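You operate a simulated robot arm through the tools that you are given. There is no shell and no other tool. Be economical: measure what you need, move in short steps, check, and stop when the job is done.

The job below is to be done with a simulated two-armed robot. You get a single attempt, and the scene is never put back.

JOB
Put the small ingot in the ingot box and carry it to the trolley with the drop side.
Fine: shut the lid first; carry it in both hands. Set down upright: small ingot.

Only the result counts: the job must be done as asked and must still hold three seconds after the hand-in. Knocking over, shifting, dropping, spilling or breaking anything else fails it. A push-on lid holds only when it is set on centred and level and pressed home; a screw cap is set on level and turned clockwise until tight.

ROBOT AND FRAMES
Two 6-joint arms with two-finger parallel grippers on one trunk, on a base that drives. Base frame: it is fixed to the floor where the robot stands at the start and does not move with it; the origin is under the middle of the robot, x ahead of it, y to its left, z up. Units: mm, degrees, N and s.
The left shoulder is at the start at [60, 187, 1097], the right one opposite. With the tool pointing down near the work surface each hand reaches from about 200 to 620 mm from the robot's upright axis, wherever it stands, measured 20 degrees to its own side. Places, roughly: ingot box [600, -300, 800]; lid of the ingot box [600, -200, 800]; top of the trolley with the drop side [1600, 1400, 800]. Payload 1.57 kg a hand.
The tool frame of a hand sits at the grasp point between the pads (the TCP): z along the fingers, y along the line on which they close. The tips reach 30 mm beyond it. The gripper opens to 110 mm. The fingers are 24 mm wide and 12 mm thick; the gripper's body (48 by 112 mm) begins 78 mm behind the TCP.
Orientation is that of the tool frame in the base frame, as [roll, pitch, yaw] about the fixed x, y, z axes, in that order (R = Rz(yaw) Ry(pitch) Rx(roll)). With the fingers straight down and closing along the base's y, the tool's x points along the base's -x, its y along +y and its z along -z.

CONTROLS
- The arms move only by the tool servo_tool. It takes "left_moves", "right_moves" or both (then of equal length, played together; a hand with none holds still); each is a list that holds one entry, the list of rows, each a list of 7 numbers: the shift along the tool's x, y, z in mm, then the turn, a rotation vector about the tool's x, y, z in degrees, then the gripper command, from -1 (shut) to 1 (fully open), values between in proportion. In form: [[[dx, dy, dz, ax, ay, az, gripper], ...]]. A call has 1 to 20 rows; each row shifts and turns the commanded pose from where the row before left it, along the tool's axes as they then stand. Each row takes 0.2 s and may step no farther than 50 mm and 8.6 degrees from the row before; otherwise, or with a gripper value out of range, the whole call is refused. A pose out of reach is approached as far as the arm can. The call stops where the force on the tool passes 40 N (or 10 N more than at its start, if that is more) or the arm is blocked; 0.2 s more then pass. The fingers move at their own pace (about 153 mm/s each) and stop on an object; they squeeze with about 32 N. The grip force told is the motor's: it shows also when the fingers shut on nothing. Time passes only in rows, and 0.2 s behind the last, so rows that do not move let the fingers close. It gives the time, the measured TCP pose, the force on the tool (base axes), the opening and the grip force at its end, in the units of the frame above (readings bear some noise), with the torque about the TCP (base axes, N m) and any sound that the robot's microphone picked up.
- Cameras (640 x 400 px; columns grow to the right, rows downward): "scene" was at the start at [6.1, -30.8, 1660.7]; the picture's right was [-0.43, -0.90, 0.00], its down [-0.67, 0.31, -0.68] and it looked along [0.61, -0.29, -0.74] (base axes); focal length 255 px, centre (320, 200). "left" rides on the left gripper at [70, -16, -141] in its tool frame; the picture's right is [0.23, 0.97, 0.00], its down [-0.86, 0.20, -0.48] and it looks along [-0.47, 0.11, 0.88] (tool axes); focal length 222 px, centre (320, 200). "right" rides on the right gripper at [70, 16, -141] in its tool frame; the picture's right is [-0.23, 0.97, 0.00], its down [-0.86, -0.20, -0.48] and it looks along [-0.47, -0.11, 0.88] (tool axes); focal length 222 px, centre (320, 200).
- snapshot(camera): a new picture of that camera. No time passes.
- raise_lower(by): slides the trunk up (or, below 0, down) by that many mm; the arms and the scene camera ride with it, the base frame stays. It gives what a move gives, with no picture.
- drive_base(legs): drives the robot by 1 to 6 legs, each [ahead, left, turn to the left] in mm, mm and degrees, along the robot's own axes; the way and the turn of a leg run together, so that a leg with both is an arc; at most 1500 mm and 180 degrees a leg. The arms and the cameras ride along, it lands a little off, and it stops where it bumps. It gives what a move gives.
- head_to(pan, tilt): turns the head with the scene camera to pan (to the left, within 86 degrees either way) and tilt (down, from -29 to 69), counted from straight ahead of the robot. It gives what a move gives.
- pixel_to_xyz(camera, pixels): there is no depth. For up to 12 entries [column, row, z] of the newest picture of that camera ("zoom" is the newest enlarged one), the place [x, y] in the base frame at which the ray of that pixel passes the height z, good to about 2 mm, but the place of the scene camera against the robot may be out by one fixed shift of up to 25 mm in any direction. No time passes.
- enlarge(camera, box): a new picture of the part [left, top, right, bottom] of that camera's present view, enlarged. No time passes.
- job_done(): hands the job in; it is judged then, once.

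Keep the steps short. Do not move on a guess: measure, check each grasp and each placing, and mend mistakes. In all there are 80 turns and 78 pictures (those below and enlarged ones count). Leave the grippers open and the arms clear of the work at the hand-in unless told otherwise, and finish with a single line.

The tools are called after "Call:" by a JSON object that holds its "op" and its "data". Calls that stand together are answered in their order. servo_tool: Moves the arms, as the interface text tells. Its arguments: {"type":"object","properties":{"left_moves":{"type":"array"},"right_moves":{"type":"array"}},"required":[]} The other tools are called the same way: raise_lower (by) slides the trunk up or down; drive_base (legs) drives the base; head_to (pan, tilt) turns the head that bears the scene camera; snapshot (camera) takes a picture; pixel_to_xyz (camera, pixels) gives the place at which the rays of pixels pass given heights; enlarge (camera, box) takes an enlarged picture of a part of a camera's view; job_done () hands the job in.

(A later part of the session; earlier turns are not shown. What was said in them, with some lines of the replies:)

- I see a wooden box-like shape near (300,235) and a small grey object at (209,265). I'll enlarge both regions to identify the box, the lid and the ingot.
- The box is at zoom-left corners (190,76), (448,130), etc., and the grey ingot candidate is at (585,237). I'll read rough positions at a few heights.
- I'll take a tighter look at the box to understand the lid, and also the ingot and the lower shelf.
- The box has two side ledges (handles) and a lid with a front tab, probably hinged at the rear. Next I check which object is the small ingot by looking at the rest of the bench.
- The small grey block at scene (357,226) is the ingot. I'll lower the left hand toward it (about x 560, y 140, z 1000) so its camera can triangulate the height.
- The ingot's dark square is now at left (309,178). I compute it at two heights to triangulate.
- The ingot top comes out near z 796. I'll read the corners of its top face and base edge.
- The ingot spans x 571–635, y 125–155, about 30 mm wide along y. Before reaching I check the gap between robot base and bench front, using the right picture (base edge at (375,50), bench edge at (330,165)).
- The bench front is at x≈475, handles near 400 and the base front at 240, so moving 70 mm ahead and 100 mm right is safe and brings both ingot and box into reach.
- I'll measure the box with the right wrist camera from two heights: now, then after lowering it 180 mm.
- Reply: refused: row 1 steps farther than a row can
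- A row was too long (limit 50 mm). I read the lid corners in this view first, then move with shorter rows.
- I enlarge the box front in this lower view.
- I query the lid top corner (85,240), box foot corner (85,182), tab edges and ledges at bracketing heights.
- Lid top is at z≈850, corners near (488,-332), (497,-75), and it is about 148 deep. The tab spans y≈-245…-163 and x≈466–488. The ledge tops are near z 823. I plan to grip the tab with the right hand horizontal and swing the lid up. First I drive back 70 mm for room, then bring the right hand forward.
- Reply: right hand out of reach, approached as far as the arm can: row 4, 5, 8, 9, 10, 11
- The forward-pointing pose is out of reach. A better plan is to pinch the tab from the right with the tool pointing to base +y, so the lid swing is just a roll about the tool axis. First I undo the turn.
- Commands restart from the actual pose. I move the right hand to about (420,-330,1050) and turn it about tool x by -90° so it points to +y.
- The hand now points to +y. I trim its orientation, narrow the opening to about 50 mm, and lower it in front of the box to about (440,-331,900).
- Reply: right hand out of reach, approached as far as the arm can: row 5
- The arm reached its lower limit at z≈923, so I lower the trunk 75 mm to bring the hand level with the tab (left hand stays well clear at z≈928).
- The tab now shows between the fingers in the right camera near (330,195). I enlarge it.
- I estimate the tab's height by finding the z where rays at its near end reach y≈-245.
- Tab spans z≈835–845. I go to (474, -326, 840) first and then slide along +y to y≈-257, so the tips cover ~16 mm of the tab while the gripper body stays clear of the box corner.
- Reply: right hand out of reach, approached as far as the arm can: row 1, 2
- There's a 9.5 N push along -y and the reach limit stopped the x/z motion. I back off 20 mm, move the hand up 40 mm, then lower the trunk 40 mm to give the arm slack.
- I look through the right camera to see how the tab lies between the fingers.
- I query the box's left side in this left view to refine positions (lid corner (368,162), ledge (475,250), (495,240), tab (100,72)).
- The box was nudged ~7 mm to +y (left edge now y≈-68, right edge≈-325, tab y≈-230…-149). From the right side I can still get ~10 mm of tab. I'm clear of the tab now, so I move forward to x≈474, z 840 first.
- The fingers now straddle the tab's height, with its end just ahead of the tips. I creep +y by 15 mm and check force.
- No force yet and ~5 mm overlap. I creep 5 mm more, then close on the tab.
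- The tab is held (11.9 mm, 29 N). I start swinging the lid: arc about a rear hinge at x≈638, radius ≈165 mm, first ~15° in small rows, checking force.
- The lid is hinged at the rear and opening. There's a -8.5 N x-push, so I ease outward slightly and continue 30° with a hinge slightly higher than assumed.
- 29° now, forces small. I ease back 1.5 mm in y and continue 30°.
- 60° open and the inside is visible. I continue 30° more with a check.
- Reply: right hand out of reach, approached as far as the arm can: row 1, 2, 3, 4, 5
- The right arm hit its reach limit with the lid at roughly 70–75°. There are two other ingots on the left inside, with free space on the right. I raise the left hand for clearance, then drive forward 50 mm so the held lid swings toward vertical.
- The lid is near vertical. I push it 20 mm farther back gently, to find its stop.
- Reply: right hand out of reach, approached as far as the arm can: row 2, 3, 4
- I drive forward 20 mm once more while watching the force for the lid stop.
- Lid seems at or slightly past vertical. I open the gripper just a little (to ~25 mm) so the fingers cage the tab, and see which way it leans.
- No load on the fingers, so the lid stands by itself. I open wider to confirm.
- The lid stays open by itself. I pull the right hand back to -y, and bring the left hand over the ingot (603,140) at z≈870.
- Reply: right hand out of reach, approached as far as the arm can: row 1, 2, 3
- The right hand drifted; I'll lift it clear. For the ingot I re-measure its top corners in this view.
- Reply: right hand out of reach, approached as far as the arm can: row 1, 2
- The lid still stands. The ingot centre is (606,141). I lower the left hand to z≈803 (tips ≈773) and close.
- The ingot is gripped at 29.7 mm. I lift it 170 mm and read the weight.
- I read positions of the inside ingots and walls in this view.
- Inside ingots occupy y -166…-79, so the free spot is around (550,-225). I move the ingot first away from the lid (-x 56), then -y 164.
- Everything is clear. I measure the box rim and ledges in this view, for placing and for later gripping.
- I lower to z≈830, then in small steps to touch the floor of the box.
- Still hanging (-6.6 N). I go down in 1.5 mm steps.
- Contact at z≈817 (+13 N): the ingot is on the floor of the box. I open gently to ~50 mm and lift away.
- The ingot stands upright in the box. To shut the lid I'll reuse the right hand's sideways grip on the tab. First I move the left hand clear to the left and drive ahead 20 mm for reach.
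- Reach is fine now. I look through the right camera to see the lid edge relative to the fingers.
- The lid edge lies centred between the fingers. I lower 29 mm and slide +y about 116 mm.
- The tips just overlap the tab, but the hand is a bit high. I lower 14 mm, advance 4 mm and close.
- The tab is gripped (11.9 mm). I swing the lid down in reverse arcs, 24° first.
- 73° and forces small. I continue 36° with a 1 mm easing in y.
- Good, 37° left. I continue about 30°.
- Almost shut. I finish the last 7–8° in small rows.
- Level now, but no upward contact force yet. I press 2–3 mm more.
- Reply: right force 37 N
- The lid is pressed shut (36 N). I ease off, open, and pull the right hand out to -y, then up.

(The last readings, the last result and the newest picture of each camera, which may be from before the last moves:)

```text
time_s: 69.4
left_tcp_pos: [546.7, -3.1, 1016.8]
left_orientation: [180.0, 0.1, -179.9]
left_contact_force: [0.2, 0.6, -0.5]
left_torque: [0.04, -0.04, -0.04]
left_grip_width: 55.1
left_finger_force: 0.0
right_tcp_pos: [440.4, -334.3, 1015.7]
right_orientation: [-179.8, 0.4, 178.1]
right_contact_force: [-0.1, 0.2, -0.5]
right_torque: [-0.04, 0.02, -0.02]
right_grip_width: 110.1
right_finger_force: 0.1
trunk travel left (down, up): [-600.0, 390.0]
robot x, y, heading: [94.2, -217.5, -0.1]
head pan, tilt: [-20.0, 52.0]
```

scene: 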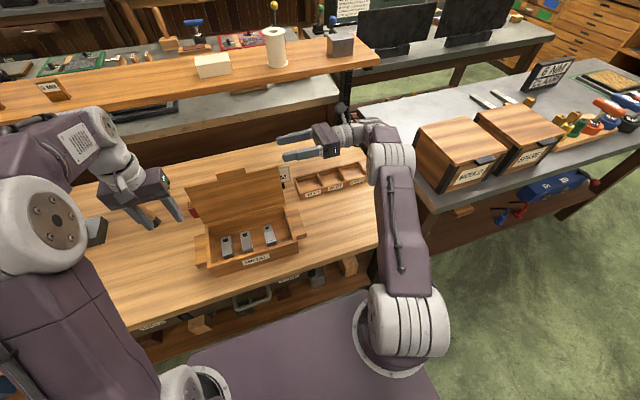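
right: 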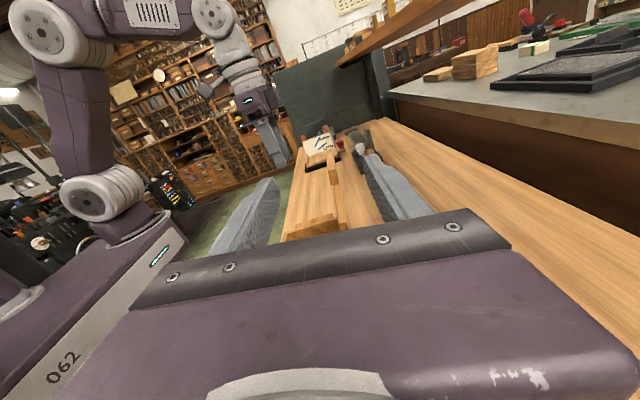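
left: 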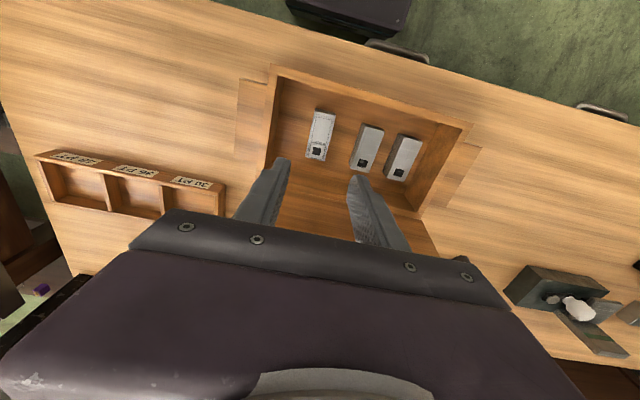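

Now I centre the robot on the box (drive left 43 mm), raise the trunk 100 mm, and turn both hands so they close along x (right -90°, left +92° about tool z).

Call:
{"op": "raise_lower", "data": {"by": 100}}

Call:
{"op": "drive_base", "data": {"legs": [[-10, 43, 0]]}}

Call:
{"op": "servo_tool", "data": {"right_moves": [[[-8, -4, 0, 0, 0, -8.2, 1], [-8, -4, 0, 0, 0, -8.2, 1], [0, 0, 0, 0, 0, -8.2, 1], [0, 0, 0, 0, 0, -8.2, 1], [0, 0, 0, 0, 0, -8.2, 1], [0, 0, 0, 0, 0, -8.2, 1], [0, 0, 0, 0, 0, -8.2, 1], [0, 0, 0, 0, 0, -8.2, 1], [0, 0, 0, 0, 0, -8.2, 1], [0, 0, 0, 0, 0, -8.2, 1], [0, 0, 0, 0, 0, -8, 1], [0, 0, 0, 0, 0, 0, 1]]], "left_moves": [[[0, 0, 0, 0, 0, 8.4, 1], [0, 0, 0, 0, 0, 8.4, 1], [0, 0, 0, 0, 0, 8.4, 1], [0, 0, 0, 0, 0, 8.4, 1], [0, 0, 0, 0, 0, 8.4, 1], [0, 0, 0, 0, 0, 8.4, 1], [0, 0, 0, 0, 0, 8.4, 1], [0, 0, 0, 0, 0, 8.4, 1], [0, 0, 0, 0, 0, 8.4, 1], [0, 0, 0, 0, 0, 8.4, 1], [0, 0, 0, 0, 0, 8, 1], [0, 0, 0, 0, 0, 0, 1]]]}}

Call:
{"op": "snapshot", "data": {"camera": "left"}}

Call:
{"op": "snapshot", "data": {"camera": "right"}}

```text
time_s: 70.8
left_tcp_pos: [546.7, -2.5, 1115.6]
left_orientation: [180.0, 0.0, -180.0]
left_contact_force: [-0.4, -0.2, -0.5]
left_torque: [0.03, -0.01, 0.01]
left_grip_width: 55.1
left_finger_force: 0.0
right_tcp_pos: [440.2, -335.6, 1116.1]
right_orientation: [-179.9, 0.4, 177.9]
right_contact_force: [0.0, 0.0, -0.1]
right_torque: [0.01, -0.01, 0.0]
right_grip_width: 110.1
right_finger_force: 0.0
trunk travel left (down, up): [-700.0, 290.0]
robot x, y, heading: [94.3, -215.6, -0.1]
head pan, tilt: [-20.0, 52.0]
```

```text
time_s: 71.7
left_tcp_pos: [536.8, 35.2, 1116.6]
left_orientation: [179.8, 0.0, -180.0]
left_contact_force: [0.0, 0.5, -1.1]
left_torque: [0.06, -0.02, 0.0]
left_grip_width: 54.8
left_finger_force: 0.0
right_tcp_pos: [431.9, -297.6, 1115.1]
right_orientation: [179.9, 0.5, 177.9]
right_contact_force: [1.0, -0.3, -0.3]
right_torque: [0.06, 0.01, -0.02]
right_grip_width: 110.0
right_finger_force: 0.1
trunk travel left (down, up): [-700.0, 290.0]
robot x, y, heading: [82.1, -169.7, 0.0]
head pan, tilt: [-20.0, 52.0]
```

```text
time_s: 74.3
left_tcp_pos: [537.6, 38.1, 1116.3]
left_orientation: [180.0, 0.0, 88.0]
left_contact_force: [-1.1, 0.1, 0.1]
left_torque: [0.0, -0.01, -0.01]
left_grip_width: 110.0
left_finger_force: 0.0
right_tcp_pos: [448.0, -301.7, 1116.2]
right_orientation: [-179.5, -0.1, -92.0]
right_contact_force: [-0.3, 0.7, 0.3]
right_torque: [0.01, 0.0, 0.03]
right_grip_width: 110.1
right_finger_force: 0.0
trunk travel left (down, up): [-700.0, 290.0]
robot x, y, heading: [83.9, -171.1, -0.5]
head pan, tilt: [-20.0, 52.0]
```

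```text
20 pictures are left
```

left: 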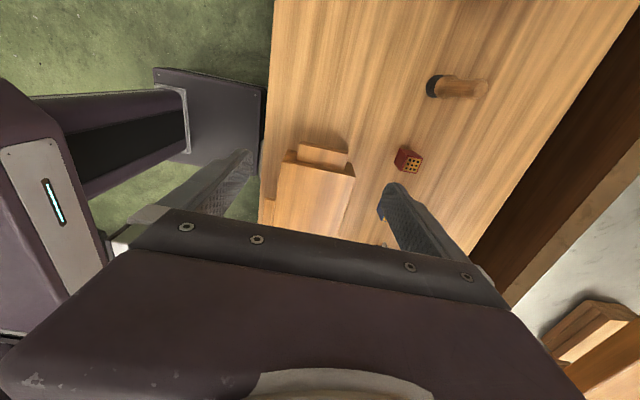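

```text
19 pictures are left
```

right: 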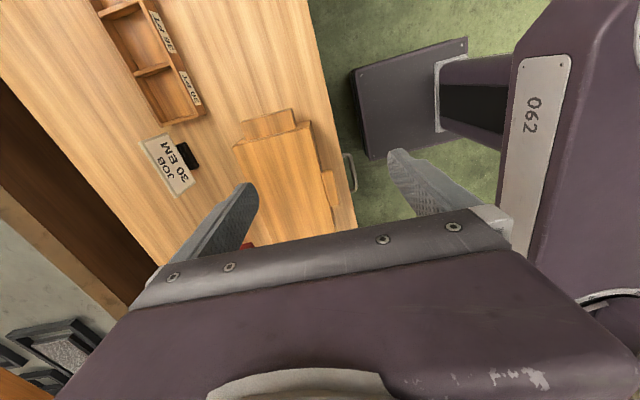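

I read the ledge outer ends in both views (left (300,143)–(349,152); right (240,122)–(290,109)) and lid corners.

Call:
{"op": "pixel_to_xyz", "data": {"camera": "left", "pixels": [[300, 143, 823], [349, 152, 823], [296, 160, 823], [279, 164, 850], [355, 177, 850]]}}

Call:
{"op": "pixel_to_xyz", "data": {"camera": "right", "pixels": [[241, 122, 823], [290, 109, 823], [296, 124, 823], [233, 147, 850], [311, 122, 850]]}}

Call:
{"op": "enlarge", "data": {"camera": "left", "box": [260, 120, 380, 200]}}

Call:
{"op": "enlarge", "data": {"camera": "right", "box": [220, 90, 340, 170]}}

```text
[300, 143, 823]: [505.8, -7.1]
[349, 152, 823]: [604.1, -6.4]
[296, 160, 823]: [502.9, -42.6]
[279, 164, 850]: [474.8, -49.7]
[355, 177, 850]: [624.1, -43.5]
```

```text
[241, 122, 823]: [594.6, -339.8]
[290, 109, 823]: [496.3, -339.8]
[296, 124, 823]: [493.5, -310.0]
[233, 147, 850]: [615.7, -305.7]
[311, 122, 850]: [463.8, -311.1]
```

```text
5.00 times, centred on (320, 160) of left
```

zoom: 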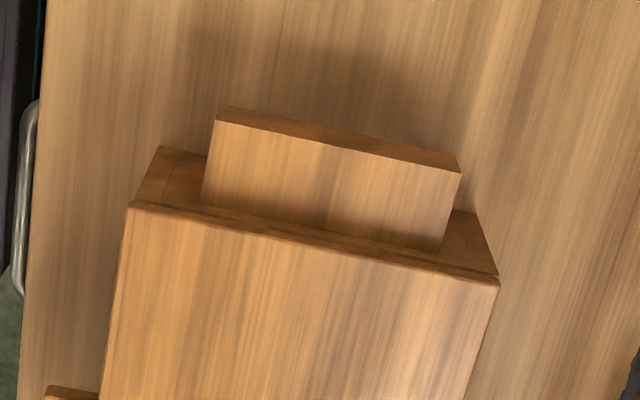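

```text
5.00 times, centred on (280, 130) of right
```

zoom: 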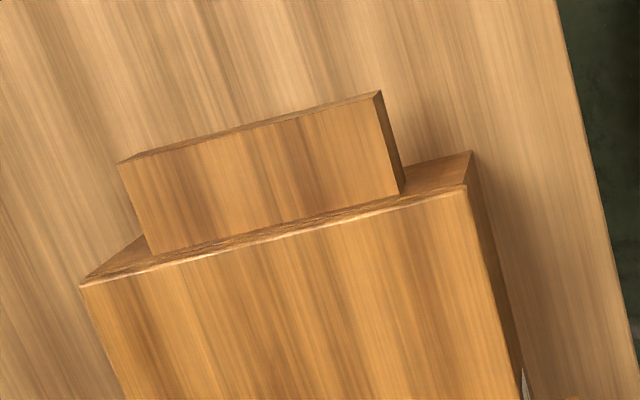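

Ledges are ~98 mm long (opening 110, tight), centres near (555,-26) and (545.5,-322), box yaw ≈ -2° which the hands match. I lower both hands to z≈862 above the ledges.

Call:
{"op": "servo_tool", "data": {"left_moves": [[[-15.1, 4.9, 30, 0, 0, 0, 1], [-15.1, 4.9, 30, 0, 0, 0, 1], [-15.1, 4.9, 30, 0, 0, 0, 1], [-15.1, 4.8, 30, 0, 0, 0, 1], [0, 0, 40, 0, 0, 0, 1], [0, 0, 40, 0, 0, 0, 1], [0, 0, 40, 0, 0, 0, 1], [0, 0, 14, 0, 0, 0, 1], [0, 0, 0, 0, 0, 0, 1]]], "right_moves": [[[5, -24.5, 30, 0, 0, 0, 1], [5, -24.5, 30, 0, 0, 0, 1], [5, -24.6, 30, 0, 0, 0, 1], [5, -24.6, 30, 0, 0, 0, 1], [0, 0, 40, 0, 0, 0, 1], [0, 0, 40, 0, 0, 0, 1], [0, 0, 40, 0, 0, 0, 1], [0, 0, 14, 0, 0, 0, 1], [0, 0, 0, 0, 0, 0, 1]]]}}

Call:
{"op": "snapshot", "data": {"camera": "left"}}

Call:
{"op": "snapshot", "data": {"camera": "right"}}

```text
time_s: 76.3
left_tcp_pos: [555.1, -21.0, 861.7]
left_orientation: [180.0, 0.0, 88.0]
left_contact_force: [0.4, -0.2, -0.3]
left_torque: [0.0, -0.06, 0.01]
left_grip_width: 109.9
left_finger_force: 0.0
right_tcp_pos: [547.9, -325.5, 861.6]
right_orientation: [-179.6, -0.1, -92.0]
right_contact_force: [-0.1, -0.7, -1.0]
right_torque: [-0.01, -0.01, -0.01]
right_grip_width: 109.9
right_finger_force: 0.1
trunk travel left (down, up): [-700.0, 290.0]
robot x, y, heading: [83.9, -172.3, -0.0]
head pan, tilt: [-20.0, 52.0]
```

```text
16 pictures are left
```

left: 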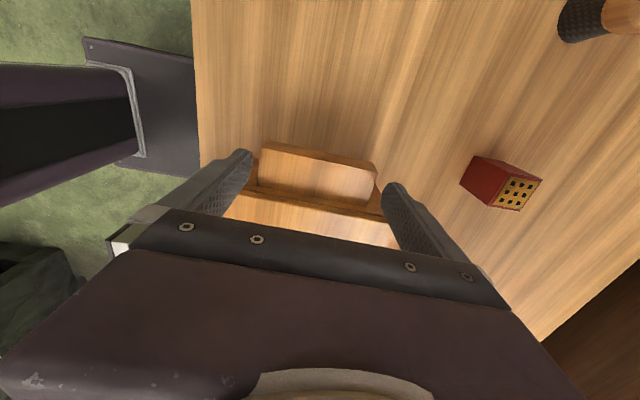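

```text
15 pictures are left
```

right: 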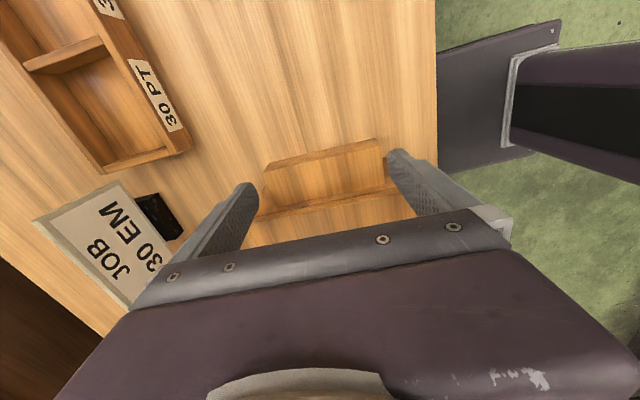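

I refine the ledge ends in these close views and check the sign's place.

Call:
{"op": "pixel_to_xyz", "data": {"camera": "left", "pixels": [[262, 148, 823], [377, 168, 823], [257, 186, 823], [372, 206, 823]]}}

Call:
{"op": "pixel_to_xyz", "data": {"camera": "right", "pixels": [[266, 169, 823], [378, 142, 823], [383, 186, 823], [272, 208, 823], [118, 183, 850], [178, 237, 780], [130, 305, 850]]}}

```text
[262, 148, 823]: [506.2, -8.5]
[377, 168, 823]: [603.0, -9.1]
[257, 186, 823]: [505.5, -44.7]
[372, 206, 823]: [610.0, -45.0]
```

```text
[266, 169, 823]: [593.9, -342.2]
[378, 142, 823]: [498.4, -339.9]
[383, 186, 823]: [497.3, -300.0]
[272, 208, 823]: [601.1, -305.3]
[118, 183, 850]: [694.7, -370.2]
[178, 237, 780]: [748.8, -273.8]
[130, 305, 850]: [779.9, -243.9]
```

Both hands are centred within 1–2 mm. I lower both to z≈816 in small rows (left 3 mm inward).

Call:
{"op": "servo_tool", "data": {"left_moves": [[[-3, 0, 10, 0, 0, 0, 1], [0, 0, 10, 0, 0, 0, 1], [0, 0, 10, 0, 0, 0, 1], [0, 0, 10, 0, 0, 0, 1], [0, 0, 6, 0, 0, 0, 1], [0, 0, 0, 0, 0, 0, 1]]], "right_moves": [[[0, 0.8, 10, 0, 0, 0, 1], [0, 0, 10, 0, 0, 0, 1], [0, 0, 10, 0, 0, 0, 1], [0, 0, 10, 0, 0, 0, 1], [0, 0, 6, 0, 0, 0, 1], [0, 0, 0, 0, 0, 0, 1]]]}}

```text
time_s: 77.7
left_tcp_pos: [555.8, -25.6, 815.5]
left_orientation: [179.8, 0.0, 88.0]
left_contact_force: [0.3, 0.4, -0.3]
left_torque: [-0.01, 0.01, 0.03]
left_grip_width: 109.9
left_finger_force: 0.1
right_tcp_pos: [547.7, -326.6, 816.4]
right_orientation: [-179.6, -0.2, -92.0]
right_contact_force: [0.3, 0.3, -0.3]
right_torque: [-0.01, -0.03, -0.01]
right_grip_width: 110.0
right_finger_force: 0.0
trunk travel left (down, up): [-700.0, 290.0]
robot x, y, heading: [79.1, -171.7, 0.1]
head pan, tilt: [-20.0, 52.0]
```

No contact on the way down. I close both grippers on the ledges.

Call:
{"op": "servo_tool", "data": {"left_moves": [[[0, 0, 0, 0, 0, 0, -1], [0, 0, 0, 0, 0, 0, -1], [0, 0, 0, 0, 0, 0, -1]]], "right_moves": [[[0, 0, 0, 0, 0, 0, -1], [0, 0, 0, 0, 0, 0, -1], [0, 0, 0, 0, 0, 0, -1]]]}}

```text
time_s: 78.5
left_tcp_pos: [554.5, -26.8, 815.8]
left_orientation: [-180.0, 0.1, 88.1]
left_contact_force: [0.2, -0.4, 0.3]
left_torque: [0.46, 0.98, 0.58]
left_grip_width: 100.2
left_finger_force: 32.0
right_tcp_pos: [546.3, -326.6, 816.3]
right_orientation: [-179.7, -0.2, -92.0]
right_contact_force: [-6.9, 0.0, -0.6]
right_torque: [0.22, 1.02, 0.3]
right_grip_width: 100.0
right_finger_force: 32.3
trunk travel left (down, up): [-700.0, 290.0]
robot x, y, heading: [81.2, -171.2, -0.1]
head pan, tilt: [-20.0, 52.0]
```

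Both hands hold the 100 mm ledges. I lift with the trunk by 40 mm and read the load.

Call:
{"op": "raise_lower", "data": {"by": 40}}

Call:
{"op": "snapshot", "data": {"camera": "scene"}}

```text
time_s: 79.3
left_tcp_pos: [558.2, -25.5, 853.3]
left_orientation: [-179.8, 0.0, 88.0]
left_contact_force: [5.6, 1.5, -12.6]
left_torque: [0.05, -0.02, 0.85]
left_grip_width: 99.9
left_finger_force: 32.1
right_tcp_pos: [550.5, -325.7, 855.7]
right_orientation: [-179.8, -0.1, -92.0]
right_contact_force: [-5.1, -1.6, -12.0]
right_torque: [0.34, 0.04, 0.53]
right_grip_width: 100.3
right_finger_force: 31.5
trunk travel left (down, up): [-740.0, 250.0]
robot x, y, heading: [82.8, -170.6, 0.3]
head pan, tilt: [-20.0, 52.0]
```

```text
14 pictures are left
```

scene: 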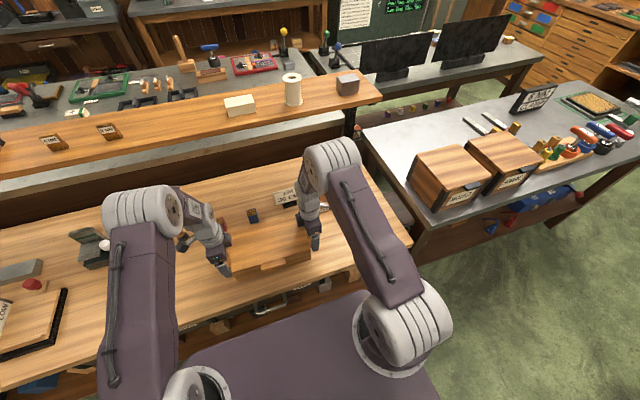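

Total load ≈ 25 N, shared evenly, level. I raise another 110 mm, and turn the head left to find the trolley and the way.

Call:
{"op": "raise_lower", "data": {"by": 110}}

Call:
{"op": "head_to", "data": {"pan": 55, "tilt": 22}}

Call:
{"op": "snapshot", "data": {"camera": "scene"}}

```text
time_s: 80.7
left_tcp_pos: [557.3, -25.7, 964.5]
left_orientation: [-179.8, 0.1, 88.1]
left_contact_force: [5.7, 1.3, -11.8]
left_torque: [-0.15, -0.18, 1.1]
left_grip_width: 100.0
left_finger_force: 32.0
right_tcp_pos: [548.9, -325.5, 965.7]
right_orientation: [-179.9, -0.1, -92.0]
right_contact_force: [-6.7, -1.1, -13.2]
right_torque: [0.07, 0.21, 0.82]
right_grip_width: 100.1
right_finger_force: 31.9
trunk travel left (down, up): [-850.0, 140.0]
robot x, y, heading: [82.7, -174.6, 0.0]
head pan, tilt: [-20.0, 52.0]
```

```text
time_s: 82.2
left_tcp_pos: [557.9, -25.4, 964.0]
left_orientation: [-179.9, 0.1, 88.1]
left_contact_force: [7.2, 2.3, -10.3]
left_torque: [-0.21, -0.32, 1.25]
left_grip_width: 100.3
left_finger_force: 32.2
right_tcp_pos: [550.3, -325.8, 965.6]
right_orientation: [-179.8, -0.1, -91.9]
right_contact_force: [-8.1, -2.9, -14.6]
right_torque: [-0.13, 0.3, 1.09]
right_grip_width: 100.0
right_finger_force: 32.1
trunk travel left (down, up): [-850.0, 140.0]
robot x, y, heading: [84.6, -175.0, 0.1]
head pan, tilt: [55.0, 22.0]
```

```text
13 pictures are left
```

scene: 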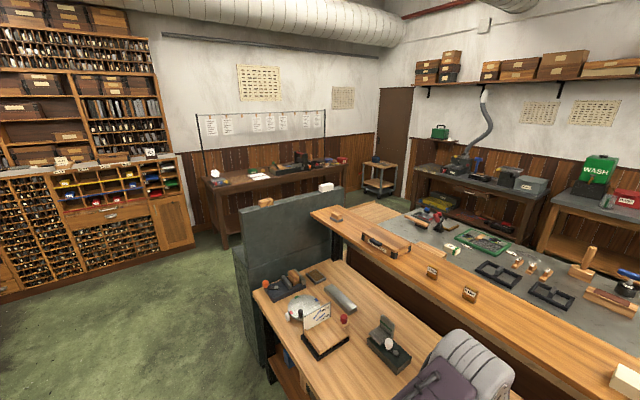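

The trolley is at (378,178). I query floor points for clearances: trolley feet, table legs, panel base, and bench corners.

Call:
{"op": "pixel_to_xyz", "data": {"camera": "scene", "pixels": [[364, 192, 0], [380, 197, 0], [395, 192, 0], [224, 249, 0], [262, 366, 0], [232, 248, 1000], [247, 212, 1300], [333, 195, 1300], [310, 212, 1000], [390, 201, 1000], [192, 255, 0], [378, 165, 800]]}}

Call:
{"op": "enlarge", "data": {"camera": "scene", "box": [320, 130, 440, 220]}}

```text
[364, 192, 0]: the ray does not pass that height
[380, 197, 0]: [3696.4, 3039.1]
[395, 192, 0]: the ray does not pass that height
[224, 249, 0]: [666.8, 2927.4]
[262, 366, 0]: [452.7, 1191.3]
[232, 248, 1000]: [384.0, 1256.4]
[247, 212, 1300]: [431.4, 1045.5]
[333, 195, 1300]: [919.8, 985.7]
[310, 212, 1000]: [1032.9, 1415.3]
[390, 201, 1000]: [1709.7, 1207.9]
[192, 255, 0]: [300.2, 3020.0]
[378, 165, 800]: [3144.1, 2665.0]
```

```text
4.44 times, centred on (380, 175) of scene
```

zoom: 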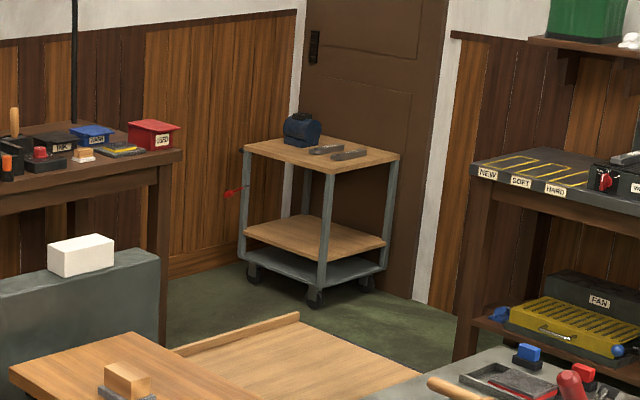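

That one at (378,178) is too far (≈3.1 m). The job's trolley, at about (1600,1400), is the wooden top with a raised lip near scene (375,208), behind the bench. I query its corners at z≈800.

Call:
{"op": "pixel_to_xyz", "data": {"camera": "zoom", "pixels": [[175, 350, 850], [297, 315, 850], [420, 375, 800], [258, 398, 800], [10, 380, 1050], [130, 335, 1050], [300, 325, 800]]}}

Call:
{"op": "enlarge", "data": {"camera": "scene", "box": [240, 180, 480, 300]}}

```text
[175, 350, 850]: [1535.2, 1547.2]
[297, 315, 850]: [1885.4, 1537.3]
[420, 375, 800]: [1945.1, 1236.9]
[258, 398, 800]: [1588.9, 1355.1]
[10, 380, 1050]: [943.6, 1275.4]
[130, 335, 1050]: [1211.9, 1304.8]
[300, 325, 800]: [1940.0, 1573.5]
```

```text
2.67 times, centred on (360, 240) of scene
```

zoom: 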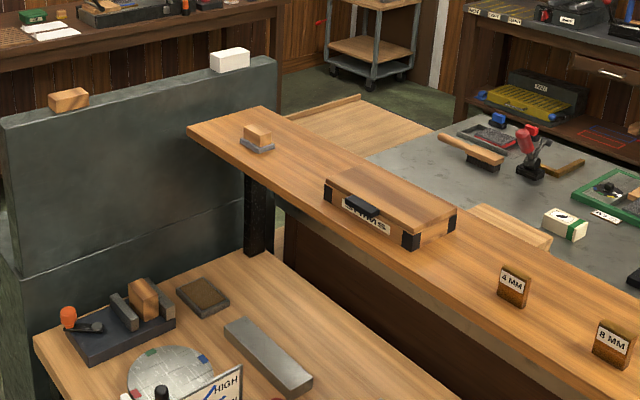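

The trolley top spans roughly x 1535–1900, y 1200–1545 with a lip on its +y side; I'll approach from +y, around the panel end. First I back off 400 mm with the box held.

Call:
{"op": "drive_base", "data": {"legs": [[-400, 0, 0]]}}

Call:
{"op": "drive_base", "data": {"legs": [[0, 1100, 0]]}}

Call:
{"op": "head_to", "data": {"pan": 10, "tilt": 25}}

Call:
{"op": "snapshot", "data": {"camera": "scene"}}

```text
time_s: 84.7
left_tcp_pos: [152.6, -25.4, 962.6]
left_orientation: [-179.9, 0.0, 88.2]
left_contact_force: [8.7, 2.0, -11.3]
left_torque: [-0.04, -0.34, 1.34]
left_grip_width: 100.1
left_finger_force: 32.4
right_tcp_pos: [145.3, -326.4, 965.0]
right_orientation: [-179.8, -0.1, -91.9]
right_contact_force: [-9.0, -2.4, -14.0]
right_torque: [-0.16, 0.34, 1.35]
right_grip_width: 99.8
right_finger_force: 32.1
trunk travel left (down, up): [-850.0, 140.0]
robot x, y, heading: [-321.0, -174.1, 0.0]
head pan, tilt: [55.0, 22.0]
```

```text
time_s: 90.4
left_tcp_pos: [137.1, 1090.2, 964.4]
left_orientation: [180.0, 0.0, 89.1]
left_contact_force: [4.5, 0.0, -12.1]
left_torque: [0.09, -0.06, 0.54]
left_grip_width: 99.9
left_finger_force: 31.7
right_tcp_pos: [135.4, 790.8, 964.9]
right_orientation: [-179.8, -0.1, -90.9]
right_contact_force: [-4.6, 0.5, -12.6]
right_torque: [-0.03, 0.06, 0.75]
right_grip_width: 99.8
right_finger_force: 31.7
trunk travel left (down, up): [-850.0, 140.0]
robot x, y, heading: [-333.8, 940.0, 0.8]
head pan, tilt: [55.0, 22.0]
```

```text
time_s: 91.5
left_tcp_pos: [136.2, 1091.4, 963.5]
left_orientation: [-180.0, -0.1, 89.2]
left_contact_force: [1.0, -0.5, -12.5]
left_torque: [0.15, -0.06, -0.08]
left_grip_width: 99.8
left_finger_force: 31.8
right_tcp_pos: [133.3, 788.5, 965.0]
right_orientation: [-179.8, 0.0, -91.0]
right_contact_force: [0.6, 0.1, -12.6]
right_torque: [-0.02, 0.04, 0.1]
right_grip_width: 100.3
right_finger_force: 32.4
trunk travel left (down, up): [-850.0, 140.0]
robot x, y, heading: [-337.5, 935.6, 1.2]
head pan, tilt: [10.0, 25.0]
```

```text
10 pictures are left
```

scene: 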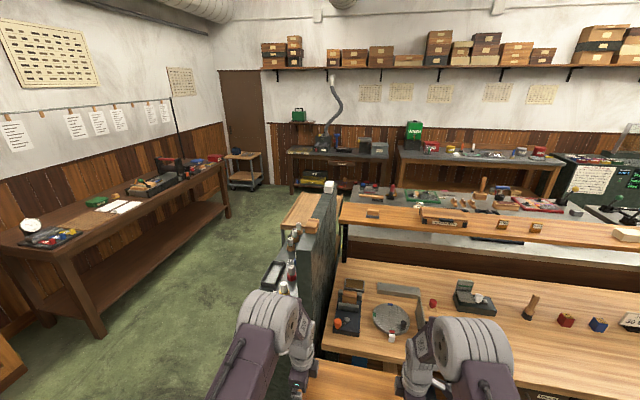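

The corridor is clear. I query the left table's legs and the trolley's visible corners.

Call:
{"op": "pixel_to_xyz", "data": {"camera": "scene", "pixels": [[103, 336, 0], [229, 217, 0], [261, 285, 850], [265, 262, 850], [281, 222, 850], [303, 193, 850], [280, 230, 800], [322, 194, 850], [288, 240, 800], [232, 165, 800]]}}

Call:
{"op": "enlarge", "data": {"camera": "scene", "box": [230, 170, 390, 300]}}

```text
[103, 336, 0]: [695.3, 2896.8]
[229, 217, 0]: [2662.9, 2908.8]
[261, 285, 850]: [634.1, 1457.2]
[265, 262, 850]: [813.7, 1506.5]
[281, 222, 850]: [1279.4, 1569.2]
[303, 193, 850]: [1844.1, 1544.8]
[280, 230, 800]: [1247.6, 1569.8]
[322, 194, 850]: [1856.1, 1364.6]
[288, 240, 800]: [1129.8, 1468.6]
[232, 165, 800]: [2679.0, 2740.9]
```

```text
3.08 times, centred on (310, 235) of scene
```

zoom: 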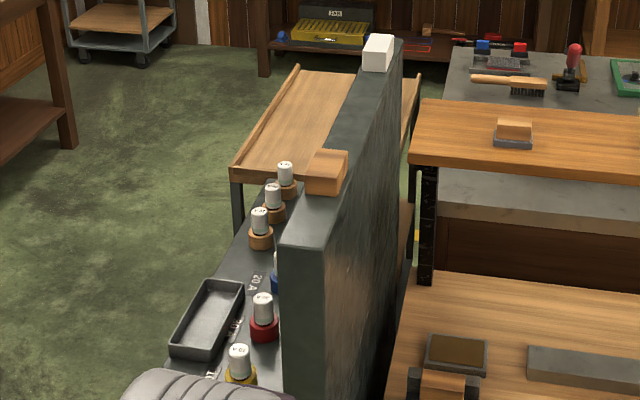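

The trolley has lips on its ±y sides, spanning x≈1280–1850, y up to 1565. The corridor is free from y≈1600 to 2740. I drive: left 1070, then ahead in two legs to x≈1600.

Call:
{"op": "drive_base", "data": {"legs": [[0, 1070, -1.2], [970, 0, 0]]}}

Call:
{"op": "drive_base", "data": {"legs": [[970, 0, 0]]}}

```text
time_s: 101.6
left_tcp_pos: [1104.2, 2148.6, 963.1]
left_orientation: [-180.0, 0.1, 89.5]
left_contact_force: [5.6, 0.2, -12.0]
left_torque: [-0.07, -0.2, 0.96]
left_grip_width: 99.9
left_finger_force: 32.4
right_tcp_pos: [1103.6, 1847.7, 965.8]
right_orientation: [-179.8, -0.1, -90.4]
right_contact_force: [-5.8, -0.3, -13.9]
right_torque: [0.01, 0.13, 0.82]
right_grip_width: 99.8
right_finger_force: 31.6
trunk travel left (down, up): [-850.0, 140.0]
robot x, y, heading: [635.0, 1987.4, 1.6]
head pan, tilt: [10.0, 25.0]
```

```text
time_s: 106.6
left_tcp_pos: [2063.8, 2169.6, 964.4]
left_orientation: [180.0, 0.1, 89.5]
left_contact_force: [3.8, 0.0, -12.1]
left_torque: [0.03, -0.1, 0.34]
left_grip_width: 100.1
left_finger_force: 31.8
right_tcp_pos: [2062.2, 1868.8, 965.3]
right_orientation: [-179.7, -0.2, -90.7]
right_contact_force: [-2.6, 0.4, -13.1]
right_torque: [0.07, 0.0, 0.67]
right_grip_width: 100.0
right_finger_force: 31.7
trunk travel left (down, up): [-850.0, 140.0]
robot x, y, heading: [1591.0, 2013.1, 1.2]
head pan, tilt: [10.0, 25.0]
```

At (1591,2013). I turn right 91° to face the trolley and look down at it.

Call:
{"op": "drive_base", "data": {"legs": [[0, 0, -91.2]]}}

Call:
{"op": "head_to", "data": {"pan": 0, "tilt": 52}}

Call:
{"op": "snapshot", "data": {"camera": "scene"}}

```text
time_s: 110.9
left_tcp_pos: [1721.7, 1533.4, 963.5]
left_orientation: [-180.0, 0.1, -4.2]
left_contact_force: [-0.4, -2.7, -12.3]
left_torque: [-0.08, -0.07, 0.08]
left_grip_width: 99.8
left_finger_force: 31.7
right_tcp_pos: [1420.9, 1554.3, 964.9]
right_orientation: [-179.8, -0.2, 176.0]
right_contact_force: [-0.3, 2.6, -12.8]
right_torque: [0.02, -0.06, 0.58]
right_grip_width: 99.8
right_finger_force: 31.9
trunk travel left (down, up): [-850.0, 140.0]
robot x, y, heading: [1596.6, 2015.2, -92.2]
head pan, tilt: [10.0, 25.0]
```

```text
time_s: 111.8
left_tcp_pos: [1721.0, 1534.1, 963.7]
left_orientation: [180.0, 0.0, -4.1]
left_contact_force: [-1.1, 1.0, -12.1]
left_torque: [-0.07, -0.48, 0.0]
left_grip_width: 99.8
left_finger_force: 31.6
right_tcp_pos: [1420.2, 1553.4, 964.7]
right_orientation: [-179.9, -0.2, 175.9]
right_contact_force: [0.5, -0.2, -11.8]
right_torque: [0.01, 0.36, 0.0]
right_grip_width: 100.0
right_finger_force: 31.9
trunk travel left (down, up): [-850.0, 140.0]
robot x, y, heading: [1593.0, 2016.8, -91.9]
head pan, tilt: [0.0, 52.0]
```

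```text
8 pictures are left
```

scene: 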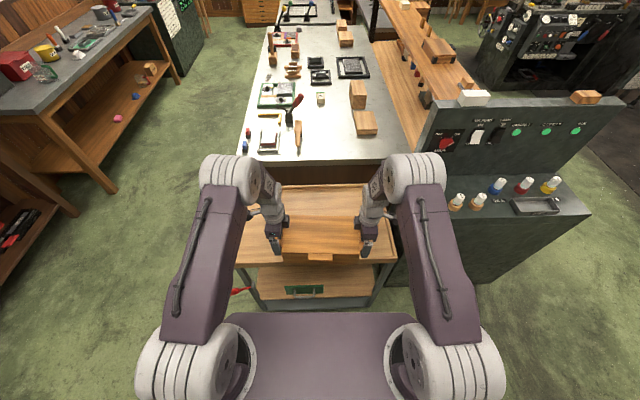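

The trolley top is below the box. I query its corners and enlarge for lips and anything on it.

Call:
{"op": "pixel_to_xyz", "data": {"camera": "scene", "pixels": [[238, 264, 800], [397, 260, 800], [282, 186, 800], [368, 187, 800], [247, 295, 300], [382, 292, 300], [258, 160, 800], [395, 235, 800]]}}

Call:
{"op": "enlarge", "data": {"camera": "scene", "box": [220, 160, 420, 320]}}

```text
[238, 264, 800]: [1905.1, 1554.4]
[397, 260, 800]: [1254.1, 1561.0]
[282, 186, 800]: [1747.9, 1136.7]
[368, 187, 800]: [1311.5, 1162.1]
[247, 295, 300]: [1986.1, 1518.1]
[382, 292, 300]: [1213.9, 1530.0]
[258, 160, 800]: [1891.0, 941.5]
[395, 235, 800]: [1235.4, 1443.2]
```

```text
2.50 times, centred on (320, 240) of scene
```

zoom: 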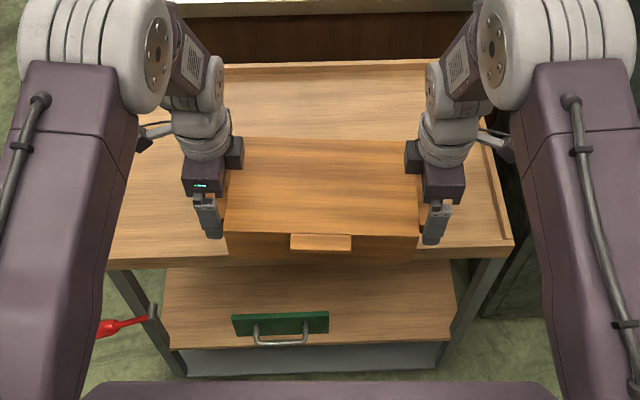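

The top is empty, spanning x 1254–1905, y 1140–1557. I drive 150 mm ahead (squaring heading), so the box centre sits at about (1570,1395), then lower the trunk 85 mm.

Call:
{"op": "drive_base", "data": {"legs": [[150, 0, 1.9]]}}

Call:
{"op": "raise_lower", "data": {"by": -85}}

Call:
{"op": "snapshot", "data": {"camera": "scene"}}

```text
time_s: 113.2
left_tcp_pos: [1732.0, 1392.1, 964.3]
left_orientation: [179.9, 0.0, -2.3]
left_contact_force: [0.6, 0.9, -11.5]
left_torque: [-0.08, 0.36, -0.22]
left_grip_width: 99.8
left_finger_force: 32.5
right_tcp_pos: [1431.4, 1402.7, 966.4]
right_orientation: [-179.8, -0.2, 177.6]
right_contact_force: [0.7, 1.1, -12.9]
right_torque: [0.01, -0.43, 0.32]
right_grip_width: 99.8
right_finger_force: 31.8
trunk travel left (down, up): [-850.0, 140.0]
robot x, y, heading: [1590.2, 1865.4, -90.1]
head pan, tilt: [0.0, 52.0]
```

```text
time_s: 114.4
left_tcp_pos: [1731.5, 1388.8, 879.3]
left_orientation: [-179.9, 0.0, -2.2]
left_contact_force: [-1.5, 1.0, -11.6]
left_torque: [0.01, -0.29, 0.0]
left_grip_width: 99.6
left_finger_force: 32.2
right_tcp_pos: [1431.9, 1401.4, 880.0]
right_orientation: [-180.0, -0.2, 177.6]
right_contact_force: [0.7, -1.1, -13.1]
right_torque: [0.0, 0.29, -0.04]
right_grip_width: 99.7
right_finger_force: 31.6
trunk travel left (down, up): [-765.0, 225.0]
robot x, y, heading: [1591.1, 1862.0, -90.5]
head pan, tilt: [0.0, 52.0]
```

```text
6 pictures are left
```

scene: 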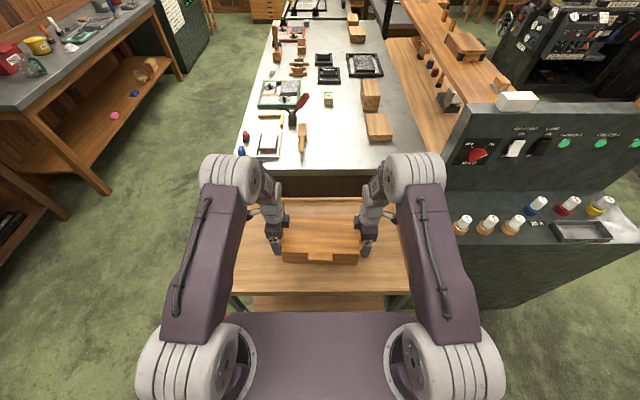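

The box hangs over the middle of the trolley, its bottom at about 831. I lower further in small steps, watching the force.

Call:
{"op": "raise_lower", "data": {"by": -15}}

Call:
{"op": "servo_tool", "data": {"left_moves": [[[0, 0, 3, 0, 0, 0, -1], [0, 0, 3, 0, 0, 0, -1], [0, 0, 3, 0, 0, 0, -1], [0, 0, 0, 0, 0, 0, -1]]], "right_moves": [[[0, 0, 3, 0, 0, 0, -1], [0, 0, 3, 0, 0, 0, -1], [0, 0, 3, 0, 0, 0, -1], [0, 0, 0, 0, 0, 0, -1]]]}}

```text
time_s: 115.0
left_tcp_pos: [1732.1, 1389.4, 863.0]
left_orientation: [-179.9, -0.1, -2.2]
left_contact_force: [-0.4, 0.6, -11.5]
left_torque: [-0.03, 0.1, -0.13]
left_grip_width: 99.7
left_finger_force: 32.2
right_tcp_pos: [1431.6, 1401.1, 864.5]
right_orientation: [179.9, -0.2, 177.6]
right_contact_force: [-0.1, -0.2, -12.8]
right_torque: [-0.04, -0.14, 0.06]
right_grip_width: 99.9
right_finger_force: 31.8
trunk travel left (down, up): [-750.0, 240.0]
robot x, y, heading: [1590.9, 1866.5, -90.2]
head pan, tilt: [0.0, 52.0]
```

```text
time_s: 116.0
left_tcp_pos: [1731.4, 1389.3, 854.6]
left_orientation: [179.9, 0.0, -2.3]
left_contact_force: [-6.6, -3.2, -2.6]
left_torque: [0.47, 0.77, 0.38]
left_grip_width: 100.1
left_finger_force: 32.2
right_tcp_pos: [1431.7, 1401.0, 857.4]
right_orientation: [-179.8, -0.2, 177.7]
right_contact_force: [5.3, -2.3, -4.5]
right_torque: [0.51, 0.79, 0.65]
right_grip_width: 99.7
right_finger_force: 32.4
trunk travel left (down, up): [-750.0, 240.0]
robot x, y, heading: [1589.6, 1870.0, -90.0]
head pan, tilt: [0.0, 52.0]
```

The load is dropping, so the box is touching down. I lower 2 mm more until it is fully supported.

Call:
{"op": "servo_tool", "data": {"left_moves": [[[0, 0, 1, 0, 0, 0, -1], [0, 0, 0.5, 0, 0, 0, -1], [0, 0, 0, 0, 0, 0, -1]]], "right_moves": [[[0, 0, 1, 0, 0, 0, -1], [0, 0, 1.2, 0, 0, 0, -1], [0, 0, 0, 0, 0, 0, -1]]]}}

```text
time_s: 116.8
left_tcp_pos: [1731.7, 1389.8, 854.7]
left_orientation: [179.8, -0.1, -2.3]
left_contact_force: [-8.1, -11.7, 5.4]
left_torque: [1.05, 0.03, 0.65]
left_grip_width: 99.8
left_finger_force: 31.6
right_tcp_pos: [1431.2, 1401.1, 855.5]
right_orientation: [-179.5, -0.1, 177.5]
right_contact_force: [4.4, -6.1, 26.0]
right_torque: [0.6, 0.13, 0.82]
right_grip_width: 100.1
right_finger_force: 31.8
trunk travel left (down, up): [-750.0, 240.0]
robot x, y, heading: [1589.0, 1863.8, -90.5]
head pan, tilt: [0.0, 52.0]
```

Fully supported (upward reactions on both). I open both grippers, then look at the fingers before rising.

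Call:
{"op": "servo_tool", "data": {"left_moves": [[[0, 0, -0.5, 0, 0, 0, -1], [0, 0, 0, 0, 0, 0, 1], [0, 0, 0, 0, 0, 0, 1], [0, 0, 0, 0, 0, 0, 1]]], "right_moves": [[[0, 0, -1.2, 0, 0, 0, -1], [0, 0, 0, 0, 0, 0, 1], [0, 0, 0, 0, 0, 0, 1], [0, 0, 0, 0, 0, 0, 1]]]}}

```text
time_s: 117.8
left_tcp_pos: [1733.0, 1392.1, 854.3]
left_orientation: [-180.0, -0.1, -2.2]
left_contact_force: [-0.3, -1.0, 0.8]
left_torque: [0.02, 0.03, -0.04]
left_grip_width: 110.0
left_finger_force: 0.0
right_tcp_pos: [1431.0, 1403.0, 855.8]
right_orientation: [-179.9, -0.2, 177.6]
right_contact_force: [-0.4, 0.6, -1.0]
right_torque: [0.03, 0.01, -0.01]
right_grip_width: 110.1
right_finger_force: 0.0
trunk travel left (down, up): [-750.0, 240.0]
robot x, y, heading: [1589.2, 1865.3, -90.3]
head pan, tilt: [0.0, 52.0]
5 turns are left
```

Both are free, no contact force. I raise both hands straight up and look.

Call:
{"op": "servo_tool", "data": {"left_moves": [[[0, 0, -8, 0, 0, 0, 1], [0, 0, -12, 0, 0, 0, 1], [0, 0, -15, 0, 0, 0, 1], [0, 0, -25, 0, 0, 0, 1], [0, 0, -40, 0, 0, 0, 1], [0, 0, -40, 0, 0, 0, 1], [20, 0, -20, 0, 0, 0, 1], [0, 0, 0, 0, 0, 0, 1]]], "right_moves": [[[0, 0, -8, 0, 0, 0, 1], [0, 0, -12, 0, 0, 0, 1], [0, 0, -15, 0, 0, 0, 1], [0, 0, -25, 0, 0, 0, 1], [0, 0, -40, 0, 0, 0, 1], [0, 0, -40, 0, 0, 0, 1], [20, 0, -20, 0, 0, 0, 1], [0, 0, 0, 0, 0, 0, 1]]]}}

Call:
{"op": "snapshot", "data": {"camera": "scene"}}

Call:
{"op": "enlarge", "data": {"camera": "scene", "box": [220, 180, 420, 320]}}

```text
time_s: 119.7
left_tcp_pos: [1752.2, 1392.0, 1018.0]
left_orientation: [179.9, 0.0, -2.2]
left_contact_force: [-0.4, -0.7, 0.0]
left_torque: [0.0, 0.01, 0.01]
left_grip_width: 110.1
left_finger_force: 0.1
right_tcp_pos: [1409.0, 1404.3, 1016.8]
right_orientation: [-179.7, -0.2, 177.6]
right_contact_force: [-0.1, 0.2, 0.3]
right_torque: [-0.04, 0.04, -0.02]
right_grip_width: 109.8
right_finger_force: 0.1
trunk travel left (down, up): [-750.0, 240.0]
robot x, y, heading: [1592.6, 1866.2, -90.3]
head pan, tilt: [0.0, 52.0]
```

```text
5 pictures are left
```

scene: 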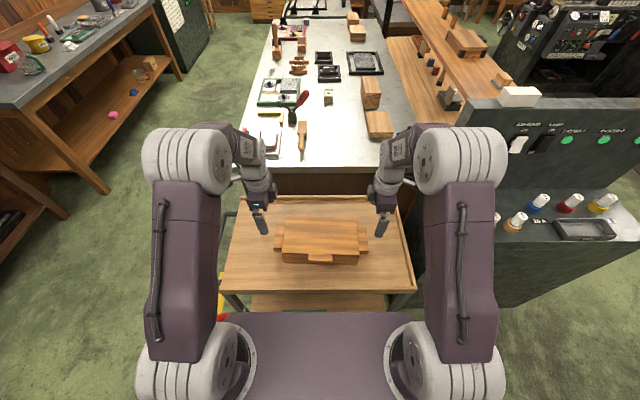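

```text
2.86 times, centred on (320, 250) of scene
4 turns are left
```

zoom: 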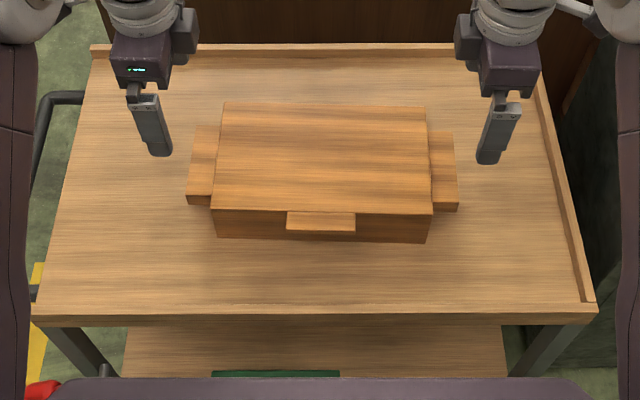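

The box sits shut and level in the middle of the trolley, with both hands open and clear, so I hand the job in.

Call:
{"op": "job_done", "data": {}}

```text
The job is handed in.
```

The small ingot was set upright in the ingot box, the lid was shut, and the box was carried in both hands to the drop-side trolley and set down level; the job is handed in.
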